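You operate a simulated robot arm through the tools that you are given. There is no shell and no other tool.

Carry out the task below with a simulated robot arm. There is one attempt and no reset: what you move stays moved.

Task
Pack the orange tube and the red toffee tin in the grey hamper and close them.
Fine: lids pressed home, fingers clear of the rims; both stand upright; the purple tube and teal tin stay. Set down upright: red toffee tin, orange tube.

Only the result counts: the job must be done as asked and must still hold three seconds after the hand-in. Knocking over, shifting, dropping, spilling or breaking anything else fails it. A push-on lid holds only when it is set on centred and level and pressed home; a screw cap is set on level and turned clockwise until tight.

Robot
A 6-joint arm with a two-finger gripper, fixed in place. Base frame: the origin is on the floor under the middle of its stand, x ahead of it, y to its left, z up. Readings come in mm, degrees, newtons and seconds.
It reaches about 1298 mm from its shoulder. Its first joint turns from -149.0 to 149.0 degrees. Payload 1.57 kg.
The tool frame sits at the grasp point between the pads (the TCP): z along the fingers, y along the line on which they close. The tips reach 21 mm beyond it. The gripper opens to 70 mm; its body begins 50 mm behind the TCP.
Orientation is that of the tool frame in the base frame, as a unit quaternion [x, y, z, w]. With the fingers straight down and closing along the base's y, the tool's x points along the base's -x, its y along +y and its z along -z.

Tools
- The arm moves only by the tool nudge_tool. Its argument "series" is text: rows parted by semicolons, each of 7 numbers parted by spaces: the gripper command, from -1 (shut) to 1 (fully open), values between in proportion, then the shift along the tool's x, y, z in units of 30 mm (1.0 is 30 mm), then the turn, a rotation vector about the tool's x, y, z in units of 6 degrees (1.0 is 6 degrees). In form: hand tx ty tz wx wy wz; .... A call has 1 to 20 rows; each row shifts and turns the commanded pose from where the row before left it, along the tool's axes as they then stand. A call with a number of a shift or a turn outside -1 to 1 is refused whole. A row lasts 0.2 s, in which the tool goes at most 50 mm and 8.6 degrees; a call with a longer step from one row to the next is refused whole, and so is a gripper value outside its range. A pose out of reach is approached as far as the arm can. The call stops where the force on the tool passes 40 N (or 10 N more than at its start, if that is more) or the arm is blocked; 0.2 s more then pass. The fingers move at their own pace (about 64.8 mm/s each) and stop on an object; they squeeze with about 30 N. The grip force told is the motor's: it shows also when the fingers shut on nothing. Time passes only in rows, and 0.2 s behind the last, so rows that do not move let the fingers close. The reply holds the time, the measured pose of the TCP, the force on the tool along the base axes, the opening and the grip force, in the units named above and with some noise, with the torque about the TCP (base axes, N m) and any sound that the robot's microphone picked up.
- Cameras (640 x 400 px; columns grow to the right, rows downward): "scene" is fixed at [384.5, -646.5, 1539.1]; the picture's right is [0.93, -0.36, 0.00], its down [-0.14, -0.36, -0.92] and it looks along [0.33, 0.86, -0.38] (base axes); focal length 338 px, centre (320, 200). "wrist" rides on the gripper at [79, 4, -81] in the tool frame; the picture's right is [-0.05, 1.00, 0.00], its down [-0.67, -0.04, -0.74] and it looks along [-0.74, -0.04, 0.67] (tool axes); focal length 256 px, centre (320, 200). There is no depth. A picture from a camera that has moved, and an enlarged one, comes with that camera's place and axes in the base frame and with its lens. The place of the scene camera against the robot may be out by one fixed shift of up to 18 mm in any direction.
- get_image(camera): a new picture of that camera. The clock stands still meanwhile.
- slide_trunk(by): slides the trunk up (or, below 0, down) by that many mm; the arm rides with it, the base frame stays. It gives what a move gives, with no picture.
- close_up(camera, box): a new picture of the part [left, top, right, bottom] of that camera's present view, enlarged. The clock stands still meanwhile.
- finish_job(): hands the job in; it is judged then, once.

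Places have to be worked out from the pictures, the camera data and where the tool is seen. Open the gripper and draw the arm clear of the work before you hand the job in, unless the task says otherwise.

The tools are called after ">>>" as name(argument=value, ...) on one line, values as JSON. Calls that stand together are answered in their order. nudge_tool: Moves the arm, as the interface text tells. Its arguments: {"type":"object","properties":{"series":{"type":"string"}},"required":["series"]} The other tools are called the same way: slide_trunk (by) moves the trunk up or down; get_image (camera) takes a picture; close_up (camera, box) takes an enlarged picture of a part of a camera's view; finish_job () hands the job in.

At the start:

```text
time: 0.0
position: [396.7, 547.1, 1153.9]
ee_rot: [-0.001, 1.0, 0.0, 0.0]
contact_force: [0.2, 0.1, 0.2]
torque: [-0.02, 0.0, 0.0]
gripper_width: 70.0
gripper_force: 0.1
trunk travel left (down, up): [-835.0, 135.0]
```

scene: 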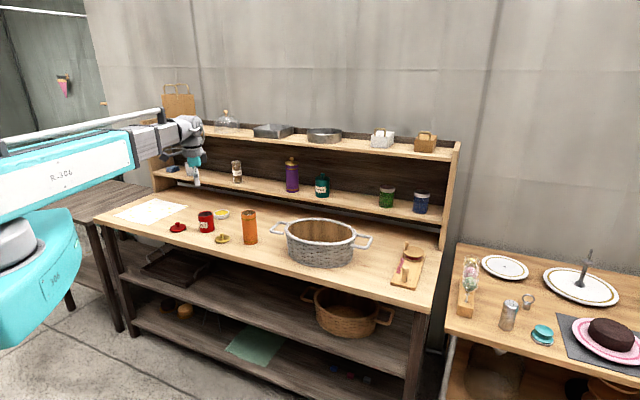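
wrist: 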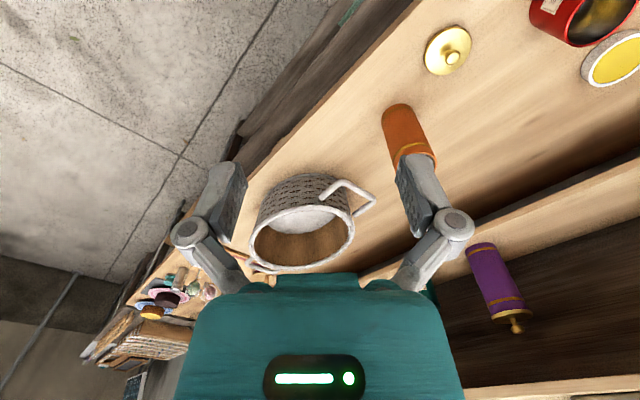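

I start by looking more closely at the bench, to identify the tube, the tin, their lids and the hamper.

>>> close_up(camera="scene", box=[150, 190, 280, 271])

>>> close_up(camera="scene", box=[260, 150, 460, 290])

>>> get_image(camera="wrist")

```text
4.92 times, centred on (215, 230) of scene
camera zoom: at [384.5, -646.5, 1539.1], right [0.93, -0.36, 0.0], down [-0.14, -0.36, -0.92], along [0.33, 0.86, -0.38], focal length 1666 px, centre (837, 50)
```

zoom: 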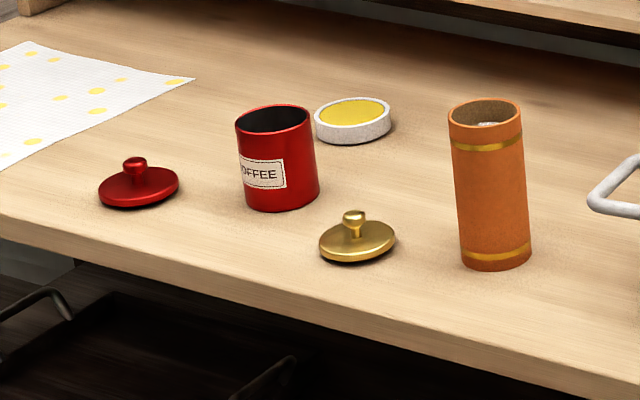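

```text
2.86 times, centred on (360, 220) of scene
camera zoom: at [384.5, -646.5, 1539.1], right [0.93, -0.36, 0.0], down [-0.14, -0.36, -0.92], along [0.33, 0.86, -0.38], focal length 967 px, centre (206, 143)
```

zoom: 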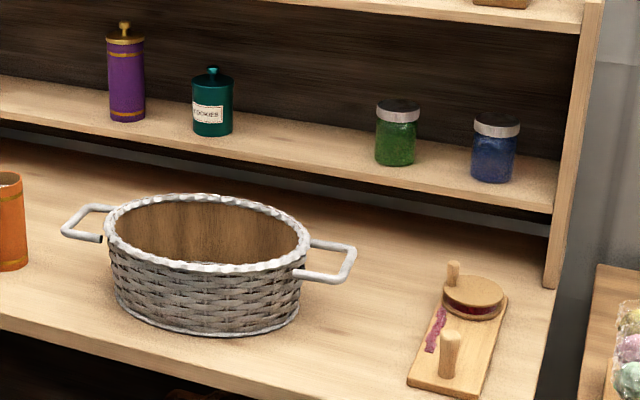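

```text
taken
camera wrist: at [318.0, 550.0, 1235.0], right [0.05, 1.0, 0.0], down [0.67, -0.04, 0.74], along [0.74, -0.04, -0.67], focal length 256 px, centre (320, 200)
```

wrist: 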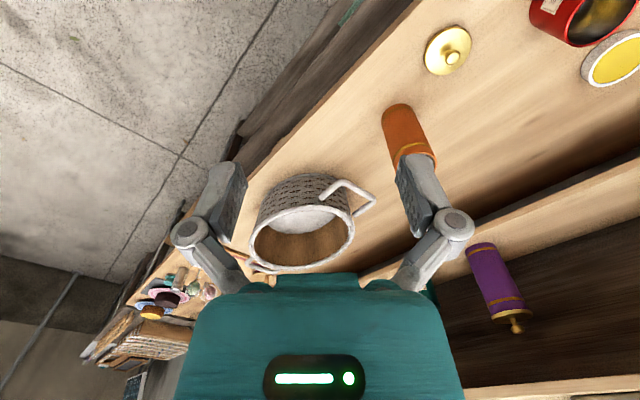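

The orange tube, red tin and their two lids stand on the bench, which runs at about 45° to the base axes. I turn the tool 45° so the wrist camera looks square into the bench, then look again.

>>> nudge_tool(series="1 0 0 0 0 0 -1; 1 0 0 0 0 0 -1; 1 0 0 0 0 0 -1; 1 0 0 0 0 0 -1; 1 0 0 0 0 0 -1; 1 0 0 0 0 0 -1; 1 0 0 0 0 0 -1; 1 0 0 0 0 0 -0.6; 1 0 0 0 0 0 0")

>>> get_image(camera="wrist")

>>> get_image(camera="scene")

```text
time: 2.0
position: [397.0, 545.7, 1153.1]
ee_rot: [-0.388, 0.922, -0.001, 0.0]
contact_force: [1.1, -0.3, -0.2]
torque: [0.0, 0.03, -0.01]
gripper_width: 69.8
gripper_force: 0.1
trunk travel left (down, up): [-835.0, 135.0]
```

```text
taken
camera wrist: at [338.8, 492.0, 1235.0], right [-0.68, 0.74, 0.0], down [0.49, 0.45, 0.74], along [0.55, 0.5, -0.67], focal length 256 px, centre (320, 200)
```

wrist: 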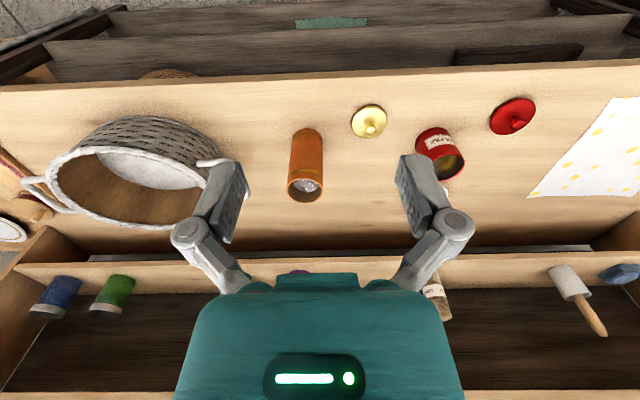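

```text
taken
```

scene: 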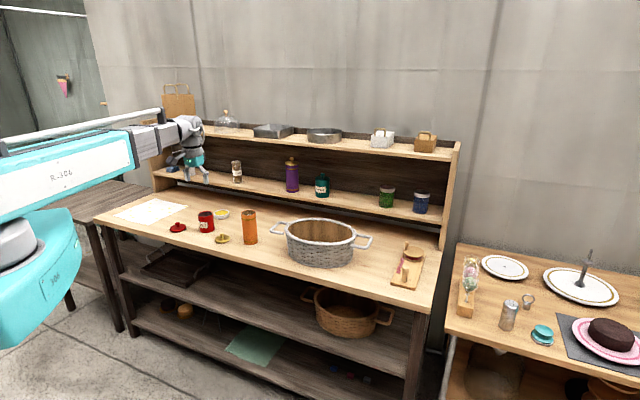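

The view is now square to the bench. I lower the tool about 150 mm and shift 120 mm left, toward the tin, staying in front of the objects, to get a closer second view for triangulation.

>>> nudge_tool(series="1 0 1 1 0 0 0.11; 1 0 1 1 0 0 0; 1 0 1 1 0 0 0; 1 0 1 1 0 0 0; 1 0 0 1 0 0 0; 1 0 0 0 0 0 0")

>>> get_image(camera="wrist")

```text
time: 3.4
position: [311.6, 631.3, 1154.5]
ee_rot: [-0.382, 0.924, 0.0, -0.001]
contact_force: [0.4, -0.6, -0.3]
torque: [0.0, 0.03, 0.0]
gripper_width: 69.8
gripper_force: 0.0
out of reach, approached as far as the arm can: row 1, 2, 3, 4, 5
trunk travel left (down, up): [-835.0, 135.0]
```

```text
taken
camera wrist: at [253.6, 578.0, 1235.1], right [-0.67, 0.74, 0.0], down [0.5, 0.45, 0.74], along [0.55, 0.5, -0.67], focal length 256 px, centre (320, 200)
```

wrist: 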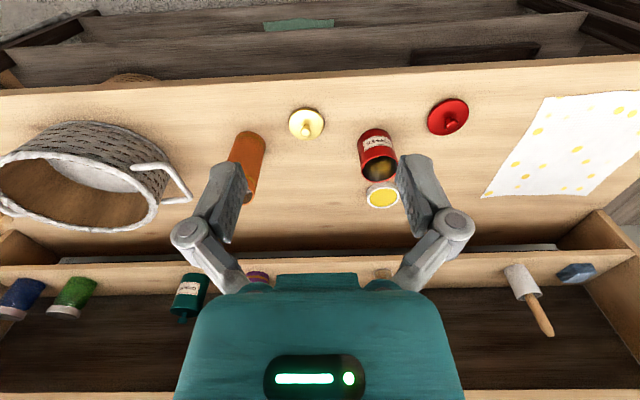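

The arm cannot go lower from this trunk height, so I slide the trunk down 150 mm; the fingers stay well above everything.

>>> slide_trunk(by=-150)

>>> get_image(camera="wrist")

>>> get_image(camera="scene")

```text
time: 5.2
position: [311.4, 631.9, 1004.0]
ee_rot: [-0.382, 0.924, 0.0, 0.0]
contact_force: [0.1, 0.2, -0.1]
torque: [0.02, 0.02, -0.01]
gripper_width: 69.8
gripper_force: 0.0
trunk travel left (down, up): [-685.0, 285.0]
```

```text
taken
camera wrist: at [253.7, 577.9, 1085.1], right [-0.67, 0.74, 0.0], down [0.5, 0.45, 0.74], along [0.55, 0.5, -0.67], focal length 256 px, centre (320, 200)
```

wrist: 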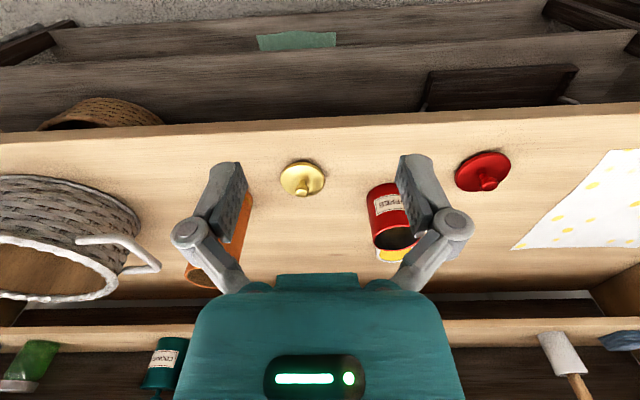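

```text
taken
```

scene: 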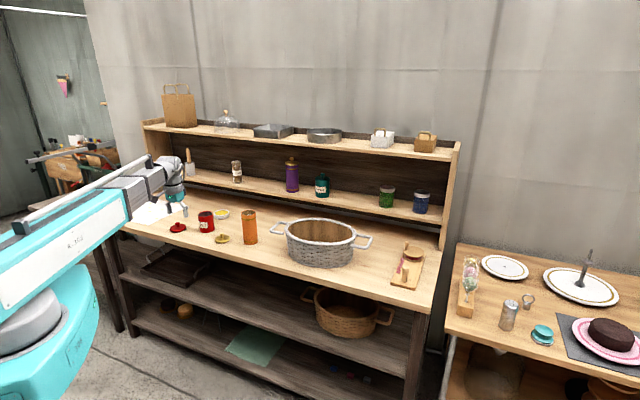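

Triangulating the two views puts the bench top near z≈806, the gold lid near (462, 731) and the red lid near (280, 909). I slide the trunk down another 80 mm and shift left so the red tin sits between the fingers in view.

>>> slide_trunk(by=-80)

>>> nudge_tool(series="1 0 1 0 0 0 0; 1 0 1 0 0 0 0; 1 0 1 0 0 0 0; 1 0 0 0 0 0 0")

>>> get_image(camera="wrist")

```text
time: 6.3
position: [312.1, 630.9, 923.7]
ee_rot: [-0.382, 0.924, 0.0, -0.001]
contact_force: [0.1, -0.4, -0.6]
torque: [-0.03, 0.0, 0.02]
gripper_width: 70.0
gripper_force: 0.2
trunk travel left (down, up): [-605.0, 365.0]
```

```text
time: 7.3
position: [248.0, 694.3, 924.1]
ee_rot: [-0.382, 0.924, 0.0, 0.001]
contact_force: [-0.3, -0.4, 0.1]
torque: [-0.03, 0.02, 0.02]
gripper_width: 70.1
gripper_force: 0.0
trunk travel left (down, up): [-605.0, 365.0]
```

```text
taken
camera wrist: at [190.4, 641.6, 1005.0], right [-0.67, 0.74, 0.0], down [0.5, 0.45, 0.74], along [0.55, 0.5, -0.67], focal length 256 px, centre (320, 200)
```

wrist: 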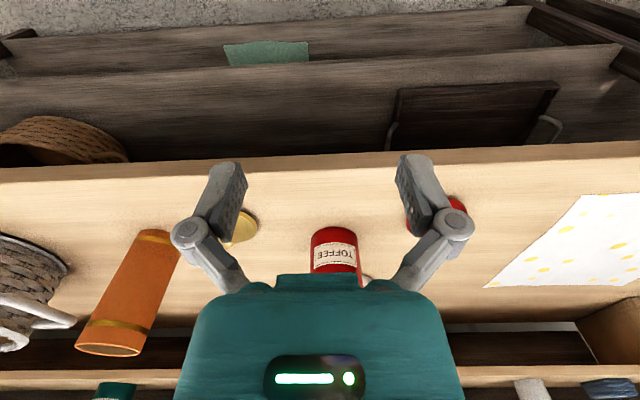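

The gripper body hides the tin from here. I go up 80 mm and forward about 75 mm so the tin lies in the open gap between the fingers.

>>> nudge_tool(series="1 0 0 -1 0 0 0; 1 0 0 -1 0 0 0; 1 -1 0 -0.7 0 0 0; 1 -1 0 0 0 0 0; 1 -0.5 0 0 0 0 0; 1 0 0 0 0 0 0")

>>> get_image(camera="wrist")

>>> close_up(camera="wrist", box=[240, 130, 400, 230])

```text
time: 8.7
position: [302.3, 748.8, 923.0]
ee_rot: [-0.383, 0.924, 0.0, 0.0]
contact_force: [-0.5, 0.1, 0.0]
torque: [0.01, 0.02, 0.0]
gripper_width: 70.2
gripper_force: 0.0
out of reach, approached as far as the arm can: row 1, 2, 3
trunk travel left (down, up): [-605.0, 365.0]
```

```text
taken
camera wrist: at [244.0, 694.7, 1005.0], right [-0.67, 0.74, 0.0], down [0.5, 0.45, 0.74], along [0.55, 0.5, -0.67], focal length 256 px, centre (320, 200)
```

wrist: 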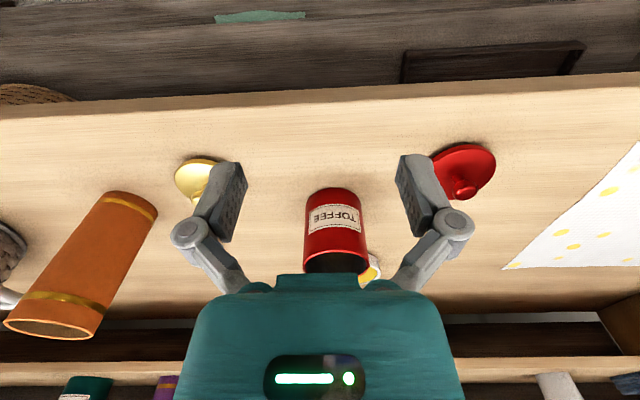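

```text
4.00 times, centred on (320, 180) of wrist
camera zoom: at [244.0, 694.7, 1005.0], right [-0.67, 0.74, 0.0], down [0.5, 0.45, 0.74], along [0.55, 0.5, -0.67], focal length 1024 px, centre (320, 280)
```

zoom: 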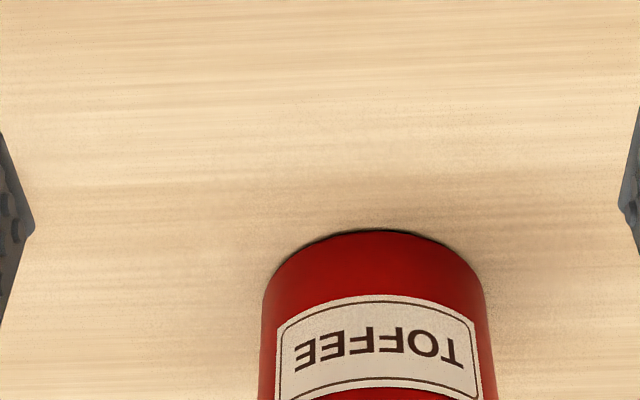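

Vertical moves seem to be refused in both directions while horizontal ones work. I test a small 12 mm downward shift over free bench to see how the arm behaves.

>>> nudge_tool(series="1 0 0 0.4 0 0 0; 1 0 0 0 0 0 0")

```text
time: 9.3
position: [301.8, 748.4, 923.1]
ee_rot: [-0.382, 0.924, 0.0, 0.0]
contact_force: [0.1, 0.5, -0.4]
torque: [0.0, 0.02, -0.01]
gripper_width: 70.0
gripper_force: 0.1
out of reach, approached as far as the arm can: row 1
trunk travel left (down, up): [-605.0, 365.0]
```

So the arm itself works in the horizontal plane and the trunk does the height. I raise the trunk 80 mm to see the whole tin between the fingers.

>>> slide_trunk(by=80)

>>> get_image(camera="wrist")

>>> close_up(camera="wrist", box=[240, 110, 400, 210])

>>> close_up(camera="wrist", box=[400, 60, 560, 160])

>>> close_up(camera="wrist", box=[60, 80, 260, 205])

```text
time: 10.5
position: [301.8, 748.9, 1003.8]
ee_rot: [-0.382, 0.924, -0.001, 0.0]
contact_force: [-0.2, 0.9, -0.6]
torque: [-0.02, -0.01, 0.0]
gripper_width: 70.0
gripper_force: 0.0
trunk travel left (down, up): [-685.0, 285.0]
```

```text
taken
camera wrist: at [243.9, 694.8, 1084.9], right [-0.67, 0.74, 0.0], down [0.5, 0.45, 0.74], along [0.55, 0.5, -0.67], focal length 256 px, centre (320, 200)
```

wrist: 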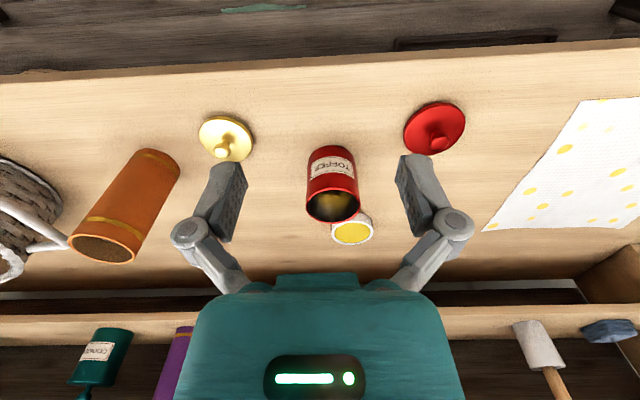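

```text
4.00 times, centred on (320, 160) of wrist
camera zoom: at [243.9, 694.8, 1084.9], right [-0.67, 0.74, 0.0], down [0.5, 0.45, 0.74], along [0.55, 0.5, -0.67], focal length 1024 px, centre (320, 360)
```

zoom: 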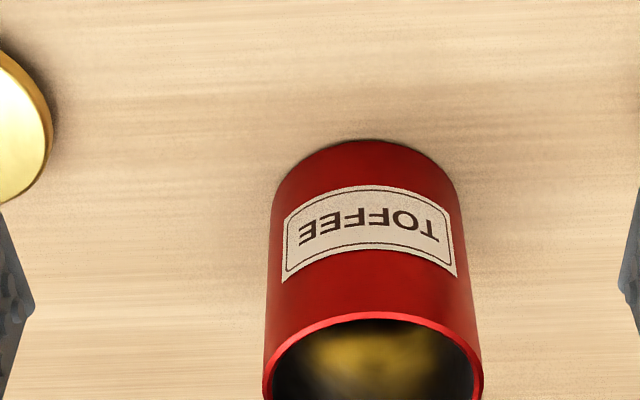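

```text
4.00 times, centred on (480, 110) of wrist
camera zoom: at [243.9, 694.8, 1084.9], right [-0.67, 0.74, 0.0], down [0.5, 0.45, 0.74], along [0.55, 0.5, -0.67], focal length 1024 px, centre (-320, 560)
```

zoom: 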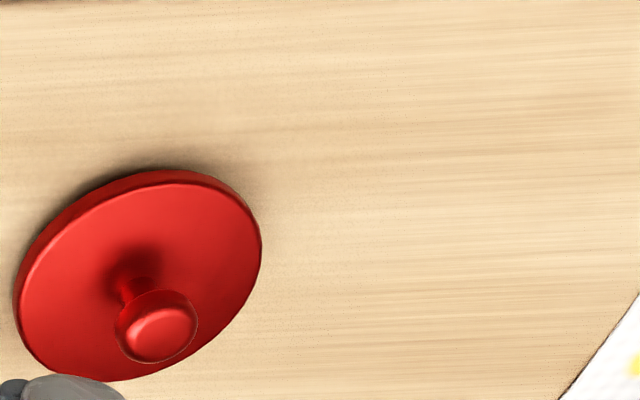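

```text
3.20 times, centred on (160, 142) of wrist
camera zoom: at [243.9, 694.8, 1084.9], right [-0.67, 0.74, 0.0], down [0.5, 0.45, 0.74], along [0.55, 0.5, -0.67], focal length 819 px, centre (832, 384)
```

zoom: 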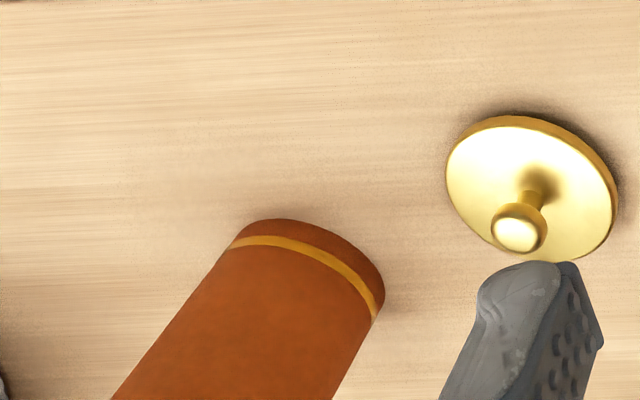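

The pictures show both lids have knobs, and the tin is nearly as wide as the gripper's 70 mm opening. I take higher-zoom views to measure the diameters of the tin, tube and lids.

>>> close_up(camera="scene", box=[190, 200, 238, 230])

>>> close_up(camera="scene", box=[216, 205, 280, 245])

>>> close_up(camera="scene", box=[264, 205, 384, 280])

>>> close_up(camera="wrist", box=[290, 140, 386, 200])

```text
13.33 times, centred on (214, 215) of scene
camera zoom: at [384.5, -646.5, 1539.1], right [0.93, -0.36, 0.0], down [-0.14, -0.36, -0.92], along [0.33, 0.86, -0.38], focal length 4511 px, centre (1733, 0)
```

zoom: 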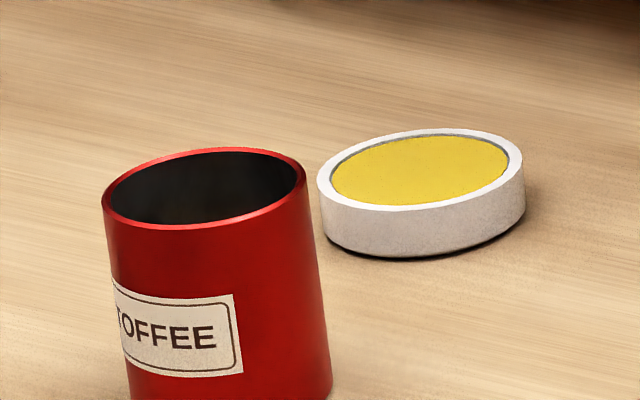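

```text
10.00 times, centred on (248, 225) of scene
camera zoom: at [384.5, -646.5, 1539.1], right [0.93, -0.36, 0.0], down [-0.14, -0.36, -0.92], along [0.33, 0.86, -0.38], focal length 3383 px, centre (1040, -50)
```

zoom: 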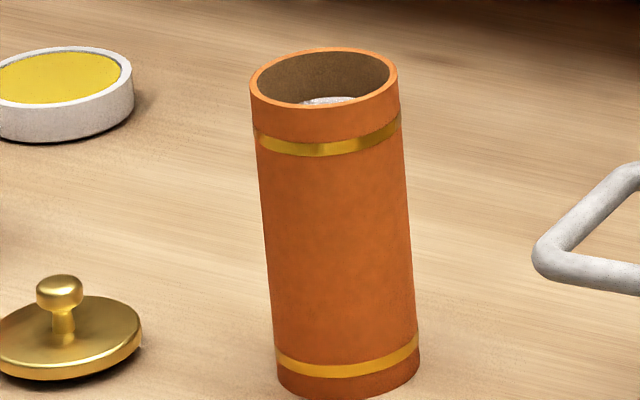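

```text
5.33 times, centred on (324, 242) of scene
camera zoom: at [384.5, -646.5, 1539.1], right [0.93, -0.36, 0.0], down [-0.14, -0.36, -0.92], along [0.33, 0.86, -0.38], focal length 1804 px, centre (299, -27)
```

zoom: 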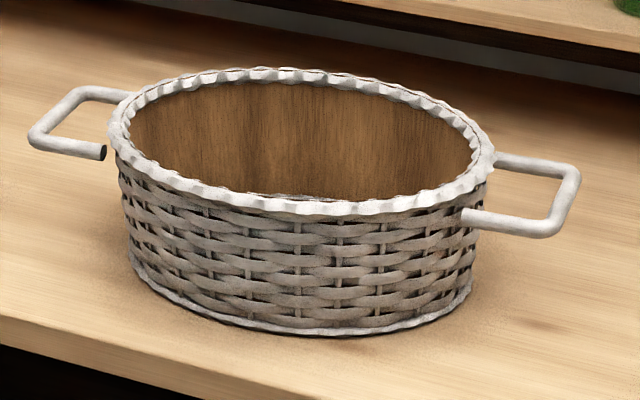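

```text
6.67 times, centred on (338, 170) of wrist
camera zoom: at [243.9, 694.8, 1084.9], right [-0.67, 0.74, 0.0], down [0.5, 0.45, 0.74], along [0.55, 0.5, -0.67], focal length 1707 px, centre (200, 400)
```

zoom: 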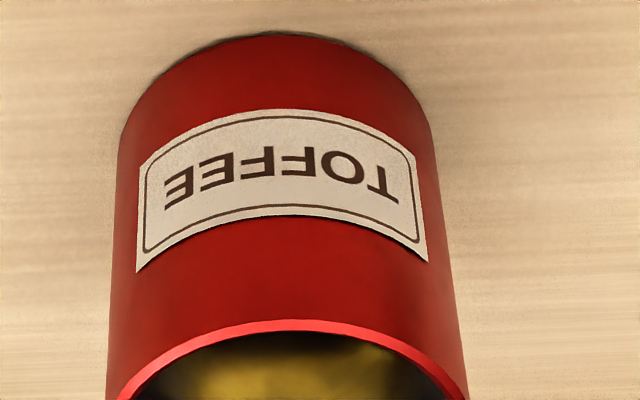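

Measurements: tin about 67 mm across and 81 mm tall, tube about 60 mm, red lid about 70 mm, gold lid about 64 mm. I move over the red lid at a safe height and check the alignment of its knob under the tool.

>>> nudge_tool(series="1 -0.674 0.864 0 0 0 0; 1 -0.674 0.864 0 0 0 0; 1 -0.674 0.864 0 0 0 0; 1 -0.674 0.864 0 0 0 0; 1 -0.674 0.864 0 0 0 0; 1 0 0 0 0 0 0")

>>> get_image(camera="wrist")

>>> close_up(camera="wrist", box=[240, 0, 400, 100])

```text
time: 11.9
position: [282.4, 911.2, 1003.4]
ee_rot: [-0.382, 0.924, 0.0, 0.001]
contact_force: [-0.5, 0.3, -0.7]
torque: [-0.01, 0.01, -0.03]
gripper_width: 69.9
gripper_force: 0.0
trunk travel left (down, up): [-685.0, 285.0]
```

```text
taken
camera wrist: at [223.6, 857.8, 1084.9], right [-0.67, 0.74, 0.0], down [0.5, 0.45, 0.74], along [0.55, 0.5, -0.67], focal length 256 px, centre (320, 200)
```

wrist: 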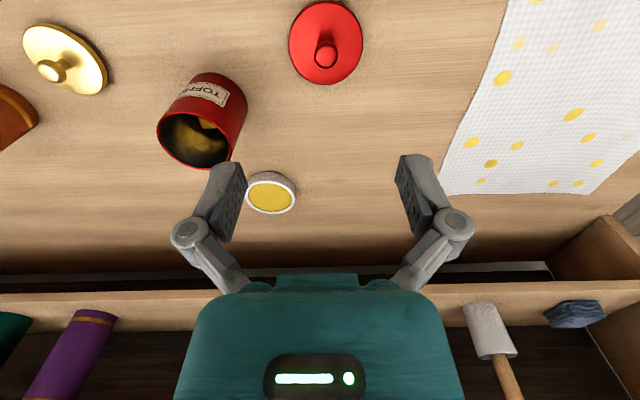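

```text
4.00 times, centred on (320, 50) of wrist
camera zoom: at [223.6, 857.8, 1084.9], right [-0.67, 0.74, 0.0], down [0.5, 0.45, 0.74], along [0.55, 0.5, -0.67], focal length 1024 px, centre (320, 800)
```

zoom: 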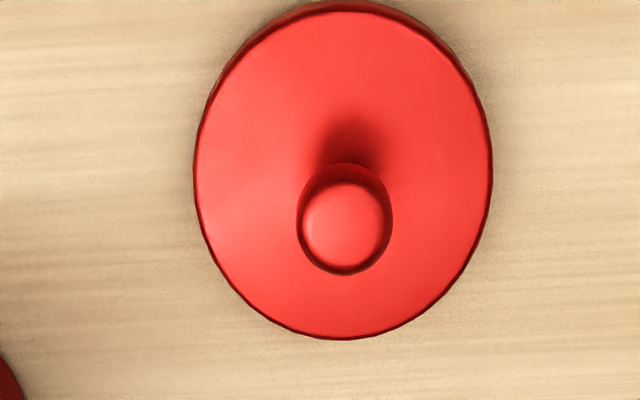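

The lid shows as a 70 mm disc about 5 mm forward and 5 mm left of the tool axis, knob centre near z≈834. I correct this and lower the trunk 110 mm to re-check closer.

>>> nudge_tool(series="1 -0.175 0.164 0 0 0 0; 1 0 0 0 0 0 0")

>>> slide_trunk(by=-110)

>>> get_image(camera="wrist")

>>> close_up(camera="wrist", box=[240, 40, 400, 140])

```text
time: 12.5
position: [283.1, 917.3, 1003.4]
ee_rot: [-0.381, 0.924, 0.0, 0.0]
contact_force: [-0.4, 0.8, 0.6]
torque: [-0.01, 0.0, 0.01]
gripper_width: 69.8
gripper_force: 0.2
trunk travel left (down, up): [-685.0, 285.0]
```

```text
time: 13.9
position: [282.2, 917.3, 894.1]
ee_rot: [-0.382, 0.924, 0.0, 0.0]
contact_force: [0.3, -0.4, 0.3]
torque: [0.0, 0.02, -0.02]
gripper_width: 69.9
gripper_force: 0.0
trunk travel left (down, up): [-575.0, 395.0]
```

```text
taken
camera wrist: at [224.1, 864.5, 975.1], right [-0.67, 0.74, 0.0], down [0.5, 0.45, 0.74], along [0.55, 0.5, -0.67], focal length 256 px, centre (320, 200)
```

wrist: 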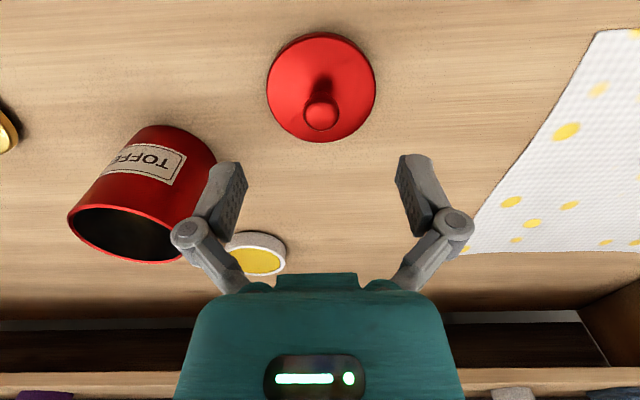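

```text
4.00 times, centred on (320, 90) of wrist
camera zoom: at [224.1, 864.5, 975.1], right [-0.67, 0.74, 0.0], down [0.5, 0.45, 0.74], along [0.55, 0.5, -0.67], focal length 1024 px, centre (320, 640)
```

zoom: 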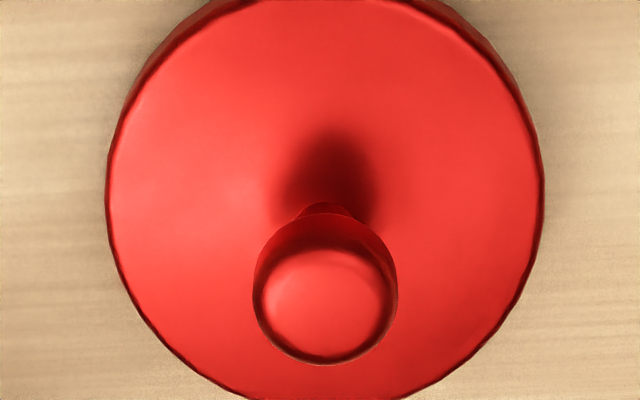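

Aligned to within about 1 mm; the knob spans roughly z 826–838 and the plate top is near 815. I lower 53 mm so the tips straddle the knob just above the plate, then look.

>>> slide_trunk(by=-53)

>>> get_image(camera="wrist")

>>> close_up(camera="wrist", box=[224, 100, 416, 220])

```text
time: 14.8
position: [282.7, 918.5, 840.9]
ee_rot: [-0.382, 0.924, -0.001, 0.0]
contact_force: [0.1, -0.5, 0.3]
torque: [-0.01, -0.04, 0.01]
gripper_width: 70.0
gripper_force: 0.1
trunk travel left (down, up): [-522.0, 448.0]
```

```text
taken
camera wrist: at [224.1, 864.5, 922.0], right [-0.67, 0.74, 0.0], down [0.5, 0.45, 0.74], along [0.55, 0.5, -0.67], focal length 256 px, centre (320, 200)
```

wrist: 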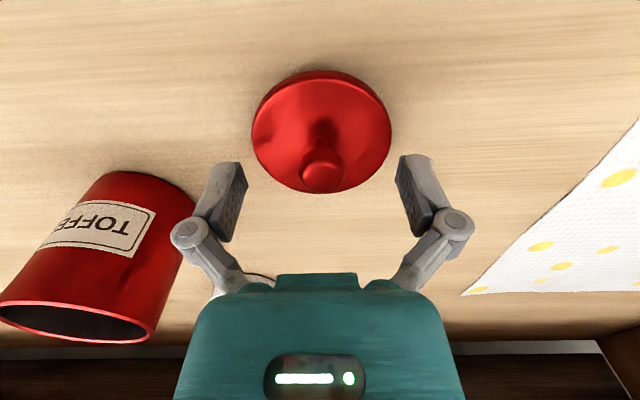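

```text
3.33 times, centred on (320, 160) of wrist
camera zoom: at [224.1, 864.5, 922.0], right [-0.67, 0.74, 0.0], down [0.5, 0.45, 0.74], along [0.55, 0.5, -0.67], focal length 853 px, centre (320, 333)
```

zoom: 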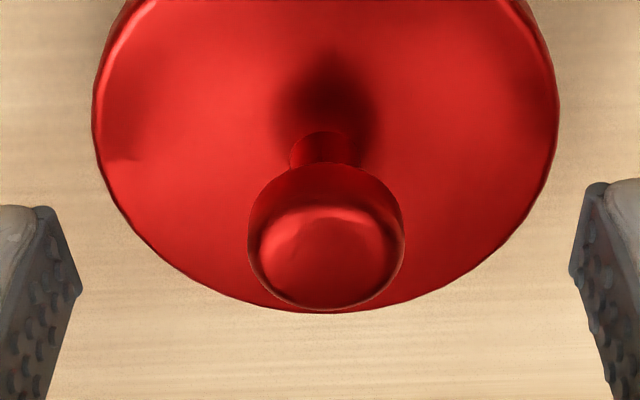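

The knob is centred between the fingers and 8 mm below the TCP, with the tips still above the plate. I close the gripper on it.

>>> nudge_tool(series="-1 0 0 0 0 0 0; -1 0 0 0 0 0 0; -1 0 0 0 0 0 0; -1 0 0 0 0 0 0; -1 0 0 0 0 0 0; -1 0 0 0 0 0 0")

>>> get_image(camera="wrist")

```text
time: 16.2
position: [281.6, 918.8, 841.0]
ee_rot: [-0.382, 0.924, 0.0, 0.0]
contact_force: [0.6, -0.2, 4.0]
torque: [-0.01, -0.04, 0.0]
gripper_width: 19.7
gripper_force: 29.9
trunk travel left (down, up): [-522.0, 448.0]
```

```text
taken
camera wrist: at [224.1, 864.3, 922.3], right [-0.67, 0.74, 0.0], down [0.5, 0.45, 0.75], along [0.55, 0.5, -0.67], focal length 256 px, centre (320, 200)
```

wrist: 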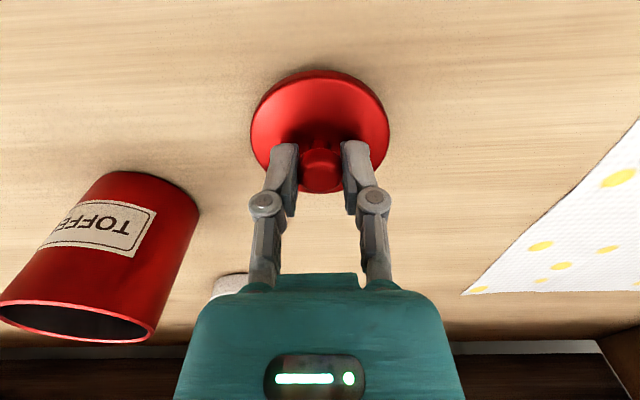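

The gripper holds the knob at 19.7 mm. I lift the lid 15 mm first to check that it comes along level.

>>> slide_trunk(by=15)

>>> get_image(camera="wrist")

>>> close_up(camera="scene", box=[140, 180, 236, 240])

```text
time: 16.9
position: [283.0, 917.9, 855.4]
ee_rot: [-0.382, 0.924, 0.0, 0.001]
contact_force: [0.8, 0.0, -0.1]
torque: [0.02, 0.0, 0.02]
gripper_width: 19.6
gripper_force: 29.9
trunk travel left (down, up): [-537.0, 433.0]
```

```text
taken
camera wrist: at [224.1, 864.7, 936.9], right [-0.67, 0.74, 0.0], down [0.5, 0.45, 0.74], along [0.55, 0.5, -0.67], focal length 256 px, centre (320, 200)
```

wrist: 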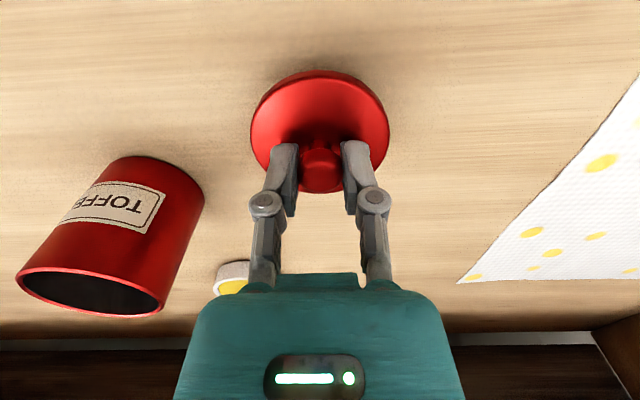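

```text
6.67 times, centred on (188, 210) of scene
camera zoom: at [384.5, -646.5, 1539.1], right [0.93, -0.36, 0.0], down [-0.14, -0.36, -0.92], along [0.33, 0.86, -0.38], focal length 2255 px, centre (1200, 133)
```

zoom: 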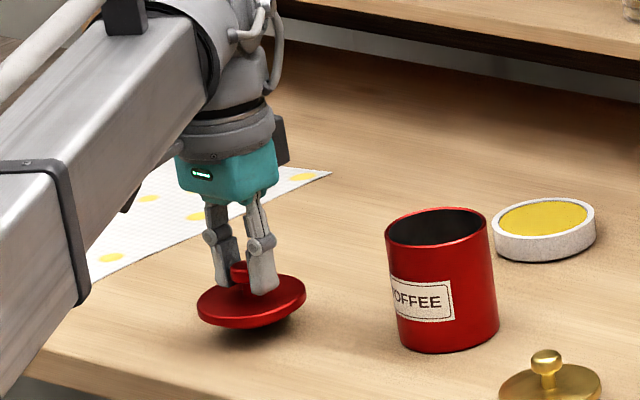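

The lid is held level and centred on the tool. I raise it to about z=1003 and carry it over the tin's estimated centre (410, 864), where the tin's near half will still be visible past the lid.

>>> slide_trunk(by=148)

>>> nudge_tool(series="-1 -0.347 -0.85 0 0 0 0; -1 -0.347 -0.85 0 0 0 0; -1 -0.347 -0.85 0 0 0 0; -1 -0.347 -0.85 0 0 0 0; -1 -0.347 -0.85 0 0 0 0; -1 0 0 0 0 0 0")

>>> get_image(camera="wrist")

>>> close_up(camera="wrist", box=[224, 0, 416, 120])

```text
time: 18.6
position: [282.5, 917.8, 1003.6]
ee_rot: [-0.382, 0.924, 0.0, 0.0]
contact_force: [0.0, 0.7, -0.7]
torque: [0.0, 0.02, 0.03]
gripper_width: 19.2
gripper_force: 29.1
trunk travel left (down, up): [-685.0, 285.0]
```

```text
time: 20.0
position: [409.3, 863.6, 1003.8]
ee_rot: [-0.382, 0.924, 0.0, 0.001]
contact_force: [0.5, -0.2, 0.2]
torque: [0.01, 0.02, 0.01]
gripper_width: 19.4
gripper_force: 29.9
trunk travel left (down, up): [-685.0, 285.0]
```

```text
taken
camera wrist: at [351.2, 810.6, 1085.0], right [-0.67, 0.74, 0.0], down [0.5, 0.45, 0.74], along [0.55, 0.5, -0.67], focal length 256 px, centre (320, 200)
```

wrist: 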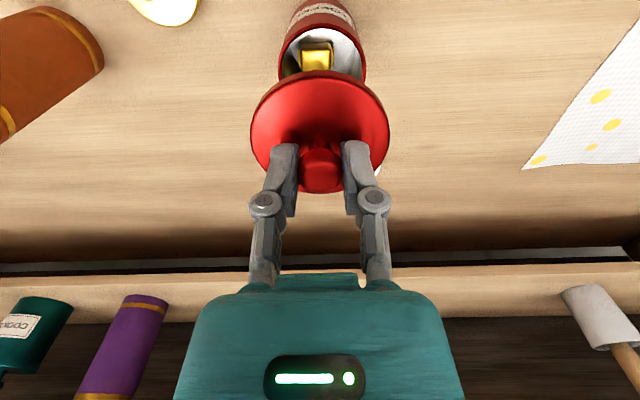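

```text
3.33 times, centred on (320, 60) of wrist
camera zoom: at [351.2, 810.6, 1085.0], right [-0.67, 0.74, 0.0], down [0.5, 0.45, 0.74], along [0.55, 0.5, -0.67], focal length 853 px, centre (320, 667)
```

zoom: 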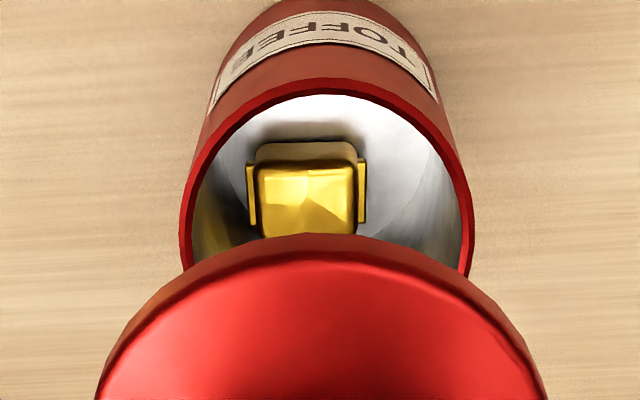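

The tin centre appears about 1.6 mm left and 2.8 mm forward of the lid. I correct this and lower to about 28 mm above contact for a closer comparison.

>>> nudge_tool(series="-1 -0.096 0.049 0 0 0 0; -1 0 0 0 0 0 0")

>>> slide_trunk(by=-54)

>>> get_image(camera="wrist")

>>> close_up(camera="wrist", box=[224, 20, 416, 140])

>>> close_up(camera="scene", box=[170, 180, 250, 230])

```text
time: 20.6
position: [412.0, 867.7, 1003.2]
ee_rot: [-0.382, 0.924, 0.0, 0.0]
contact_force: [-0.3, 0.2, 1.0]
torque: [-0.02, -0.01, 0.0]
gripper_width: 19.4
gripper_force: 30.1
trunk travel left (down, up): [-685.0, 285.0]
```

```text
time: 21.6
position: [411.4, 867.3, 949.8]
ee_rot: [-0.382, 0.924, 0.0, 0.0]
contact_force: [-0.4, -0.2, -0.2]
torque: [0.0, 0.01, -0.02]
gripper_width: 19.6
gripper_force: 29.6
trunk travel left (down, up): [-631.0, 339.0]
```

```text
taken
camera wrist: at [352.0, 813.9, 1031.1], right [-0.67, 0.74, 0.0], down [0.5, 0.45, 0.74], along [0.55, 0.5, -0.67], focal length 256 px, centre (320, 200)
```

wrist: 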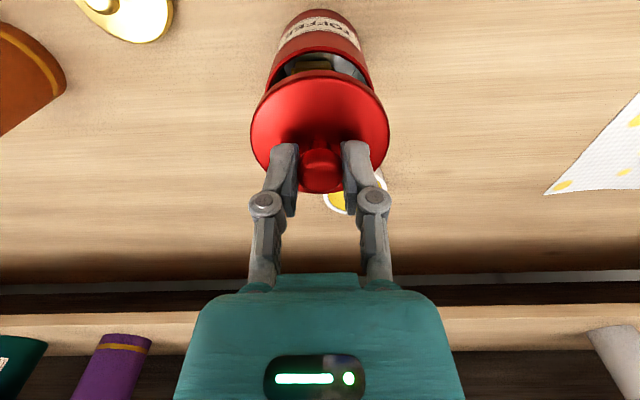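

```text
3.33 times, centred on (320, 80) of wrist
camera zoom: at [352.0, 813.9, 1031.1], right [-0.67, 0.74, 0.0], down [0.5, 0.45, 0.74], along [0.55, 0.5, -0.67], focal length 853 px, centre (320, 600)
```

zoom: 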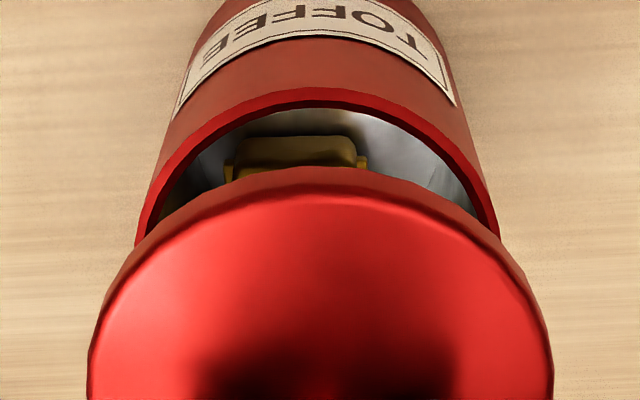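

```text
8.00 times, centred on (210, 205) of scene
camera zoom: at [384.5, -646.5, 1539.1], right [0.93, -0.36, 0.0], down [-0.14, -0.36, -0.92], along [0.33, 0.86, -0.38], focal length 2706 px, centre (1200, 160)
```

zoom: 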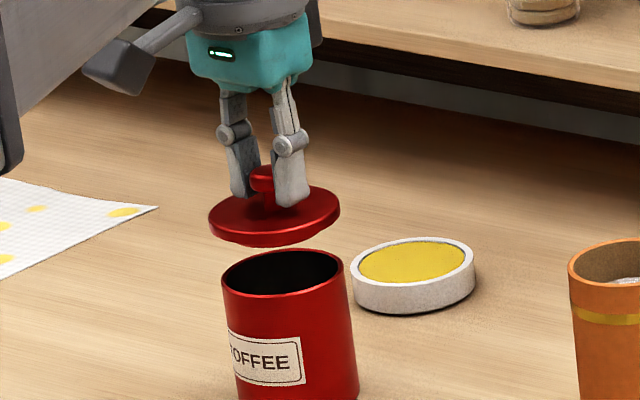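

Lateral alignment looks good and the scene view agrees. I lower another 18 mm to check the near-edge alignment just above the rim.

>>> slide_trunk(by=-18)

>>> close_up(camera="wrist", box=[224, 20, 416, 140])

>>> close_up(camera="scene", box=[186, 190, 234, 220])

```text
time: 22.2
position: [410.5, 866.8, 931.6]
ee_rot: [-0.381, 0.924, 0.0, 0.001]
contact_force: [0.7, -0.1, -0.1]
torque: [-0.01, 0.02, -0.01]
gripper_width: 19.7
gripper_force: 29.8
trunk travel left (down, up): [-613.0, 357.0]
```

```text
3.33 times, centred on (320, 80) of wrist
camera zoom: at [352.0, 813.9, 1013.0], right [-0.67, 0.74, 0.0], down [0.5, 0.45, 0.74], along [0.55, 0.5, -0.67], focal length 853 px, centre (320, 600)
```

zoom: 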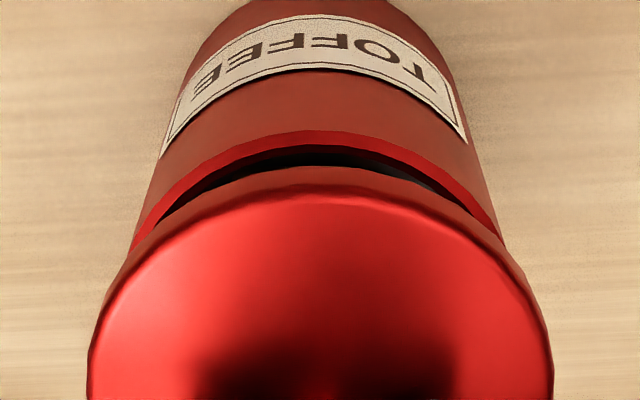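

```text
13.33 times, centred on (210, 205) of scene
camera zoom: at [384.5, -646.5, 1539.1], right [0.93, -0.36, 0.0], down [-0.14, -0.36, -0.92], along [0.33, 0.86, -0.38], focal length 4511 px, centre (1787, 133)
```

zoom: 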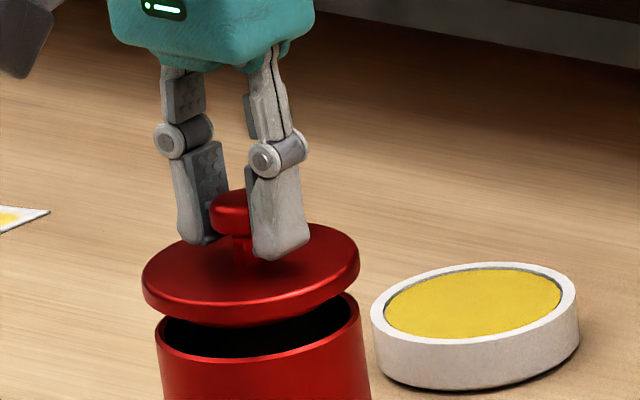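

Alignment is within about 1 mm and the gap is about 12 mm. I lower 10 mm, then continue in small steps watching the force.

>>> slide_trunk(by=-9)

>>> close_up(camera="wrist", box=[224, 20, 416, 140])

>>> close_up(camera="scene", box=[186, 190, 234, 220])

```text
time: 22.8
position: [410.5, 867.4, 923.4]
ee_rot: [-0.382, 0.924, -0.001, -0.001]
contact_force: [-0.5, 0.2, -0.9]
torque: [0.05, 0.01, 0.03]
gripper_width: 19.7
gripper_force: 29.9
trunk travel left (down, up): [-604.0, 366.0]
```

```text
3.33 times, centred on (320, 80) of wrist
camera zoom: at [352.0, 813.9, 1004.0], right [-0.67, 0.74, 0.0], down [0.5, 0.45, 0.74], along [0.55, 0.5, -0.67], focal length 853 px, centre (320, 600)
```

zoom: 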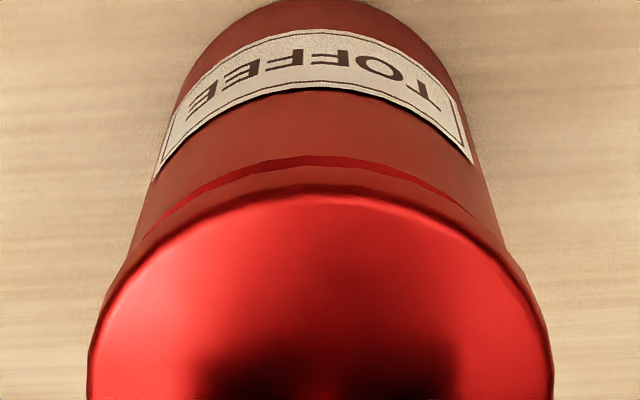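

```text
13.33 times, centred on (210, 205) of scene
camera zoom: at [384.5, -646.5, 1539.1], right [0.93, -0.36, 0.0], down [-0.14, -0.36, -0.92], along [0.33, 0.86, -0.38], focal length 4511 px, centre (1787, 133)
```

zoom: 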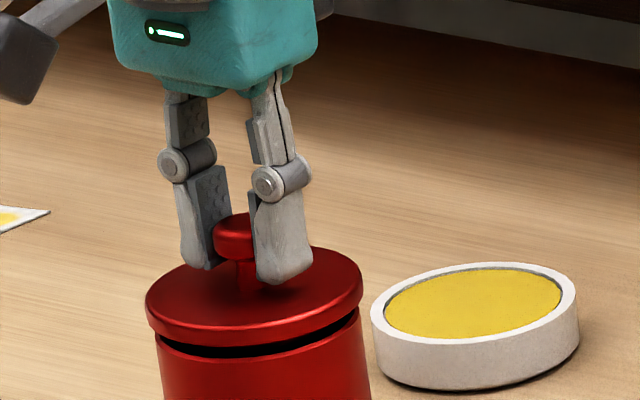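

Gap is now about 4 mm and centred. I lower 3 mm.

>>> slide_trunk(by=-3)

>>> close_up(camera="scene", box=[186, 190, 234, 220])

```text
time: 23.3
position: [410.9, 867.5, 918.9]
ee_rot: [-0.382, 0.924, 0.0, 0.0]
contact_force: [0.6, 1.1, 0.2]
torque: [0.02, 0.0, 0.03]
gripper_width: 19.8
gripper_force: 30.3
trunk travel left (down, up): [-601.0, 369.0]
```

```text
13.33 times, centred on (210, 205) of scene
camera zoom: at [384.5, -646.5, 1539.1], right [0.93, -0.36, 0.0], down [-0.14, -0.36, -0.92], along [0.33, 0.86, -0.38], focal length 4511 px, centre (1787, 133)
```

zoom: 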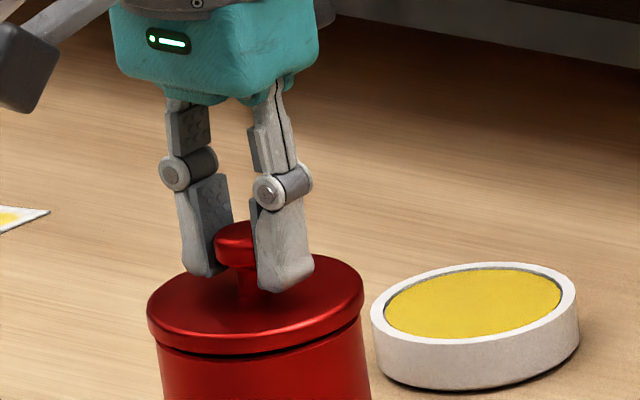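

Nearly touching, still no force. I lower another 2 mm.

>>> slide_trunk(by=-2)

>>> close_up(camera="scene", box=[186, 190, 234, 220])

```text
time: 23.8
position: [410.4, 866.8, 917.6]
ee_rot: [-0.382, 0.924, 0.0, 0.0]
contact_force: [-0.4, -0.2, 0.5]
torque: [0.0, 0.02, 0.02]
gripper_width: 19.7
gripper_force: 29.7
trunk travel left (down, up): [-599.0, 371.0]
```

```text
13.33 times, centred on (210, 205) of scene
camera zoom: at [384.5, -646.5, 1539.1], right [0.93, -0.36, 0.0], down [-0.14, -0.36, -0.92], along [0.33, 0.86, -0.38], focal length 4511 px, centre (1787, 133)
```

zoom: 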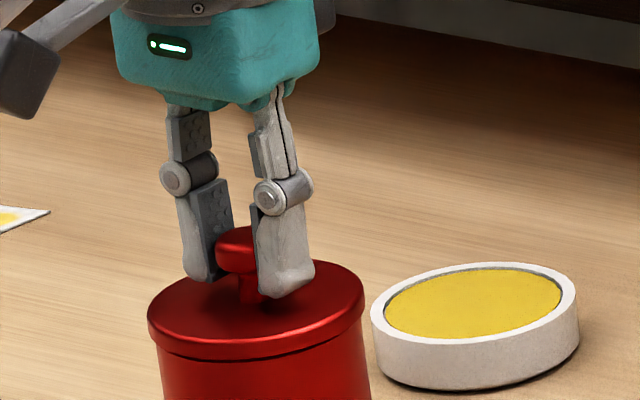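

The lid edge now meets the rim. I press on in 1 mm steps, watching the force.

>>> slide_trunk(by=-1)

>>> slide_trunk(by=-1)

```text
time: 24.3
position: [409.7, 867.2, 916.7]
ee_rot: [-0.382, 0.924, 0.0, 0.0]
contact_force: [0.2, 0.1, -0.7]
torque: [0.02, -0.01, 0.04]
gripper_width: 19.5
gripper_force: 29.4
trunk travel left (down, up): [-598.0, 372.0]
```

```text
time: 24.9
position: [410.7, 866.2, 917.4]
ee_rot: [-0.382, 0.924, 0.0, 0.0]
contact_force: [-0.1, -1.6, 2.3]
torque: [-0.05, 0.03, -0.01]
gripper_width: 19.8
gripper_force: 29.7
trunk travel left (down, up): [-597.0, 373.0]
heard: snap
```

A snap was heard with little force. I press one more millimetre to confirm it is fully home and look.

>>> slide_trunk(by=-1)

>>> close_up(camera="scene", box=[186, 190, 234, 220])

>>> close_up(camera="wrist", box=[224, 20, 416, 140])

```text
time: 25.4
position: [410.5, 866.7, 916.0]
ee_rot: [-0.382, 0.924, 0.0, 0.001]
contact_force: [0.4, 0.5, 13.8]
torque: [0.08, -0.05, -0.01]
gripper_width: 19.6
gripper_force: 29.7
trunk travel left (down, up): [-596.0, 374.0]
```

```text
13.33 times, centred on (210, 205) of scene
camera zoom: at [384.5, -646.5, 1539.1], right [0.93, -0.36, 0.0], down [-0.14, -0.36, -0.92], along [0.33, 0.86, -0.38], focal length 4511 px, centre (1787, 133)
```

zoom: 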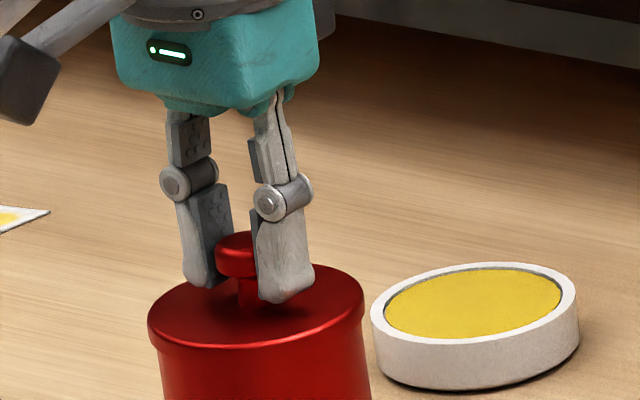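

```text
3.33 times, centred on (320, 80) of wrist
camera zoom: at [351.7, 813.2, 997.2], right [-0.67, 0.74, 0.0], down [0.5, 0.44, 0.75], along [0.56, 0.5, -0.67], focal length 853 px, centre (320, 600)
```

zoom: 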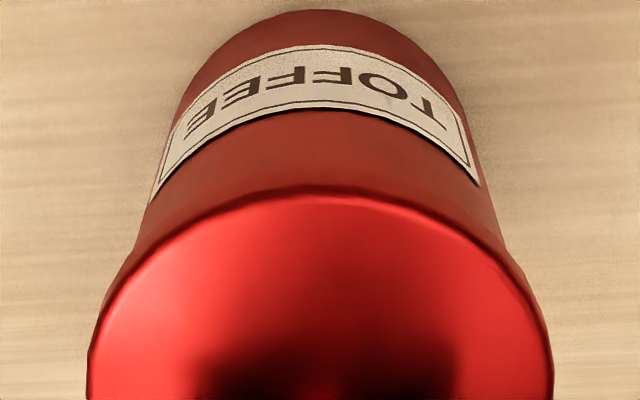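

Force rises to 14 N, so the lid is bottoming. One more millimetre to press firmly home, then I'll back off.

>>> slide_trunk(by=-1)

```text
time: 25.9
position: [410.1, 866.6, 916.6]
ee_rot: [-0.381, 0.924, 0.001, 0.002]
contact_force: [2.3, 4.1, 25.1]
torque: [0.19, -0.17, 0.03]
gripper_width: 19.6
gripper_force: 30.5
trunk travel left (down, up): [-595.0, 375.0]
```

It is firmly home at 25 N. I back off 2 mm to neutral, then try a small 4 mm lift by the knob to see whether the lid holds the tin.

>>> slide_trunk(by=2)

>>> slide_trunk(by=2)

>>> slide_trunk(by=2)

>>> close_up(camera="scene", box=[178, 190, 242, 230])

>>> get_image(camera="wrist")

```text
time: 26.4
position: [410.3, 866.9, 915.4]
ee_rot: [-0.382, 0.924, 0.0, -0.001]
contact_force: [0.2, -0.4, 5.1]
torque: [-0.02, -0.01, -0.01]
gripper_width: 19.6
gripper_force: 30.2
trunk travel left (down, up): [-597.0, 373.0]
```

```text
time: 26.9
position: [409.7, 867.6, 917.5]
ee_rot: [-0.383, 0.924, 0.0, -0.001]
contact_force: [0.8, 0.6, -1.5]
torque: [-0.01, 0.05, 0.01]
gripper_width: 19.3
gripper_force: 29.8
trunk travel left (down, up): [-599.0, 371.0]
```

```text
time: 27.4
position: [410.5, 867.4, 919.4]
ee_rot: [-0.382, 0.924, -0.001, -0.001]
contact_force: [-0.3, -0.1, -0.8]
torque: [0.0, 0.01, 0.02]
gripper_width: 19.6
gripper_force: 29.7
trunk travel left (down, up): [-601.0, 369.0]
```

```text
10.00 times, centred on (210, 210) of scene
camera zoom: at [384.5, -646.5, 1539.1], right [0.93, -0.36, 0.0], down [-0.14, -0.36, -0.92], along [0.33, 0.86, -0.38], focal length 3383 px, centre (1420, 100)
```

zoom: 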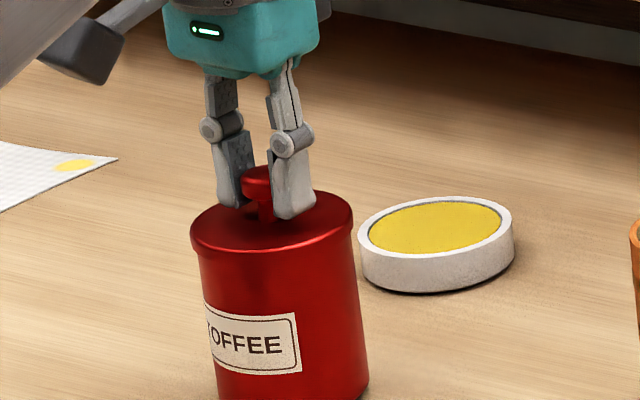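

```text
taken
camera wrist: at [352.1, 814.1, 1000.9], right [-0.67, 0.74, 0.0], down [0.5, 0.45, 0.74], along [0.55, 0.5, -0.67], focal length 256 px, centre (320, 200)
```

wrist: 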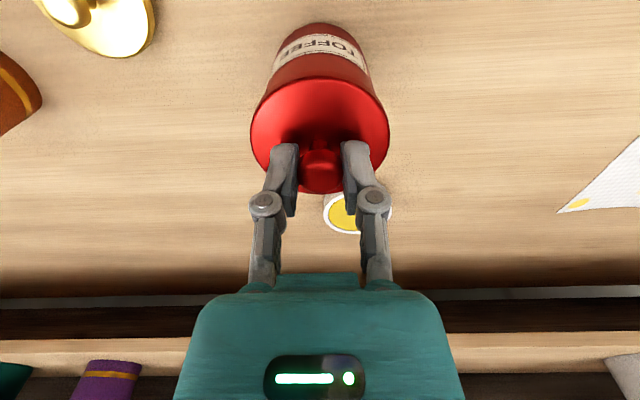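

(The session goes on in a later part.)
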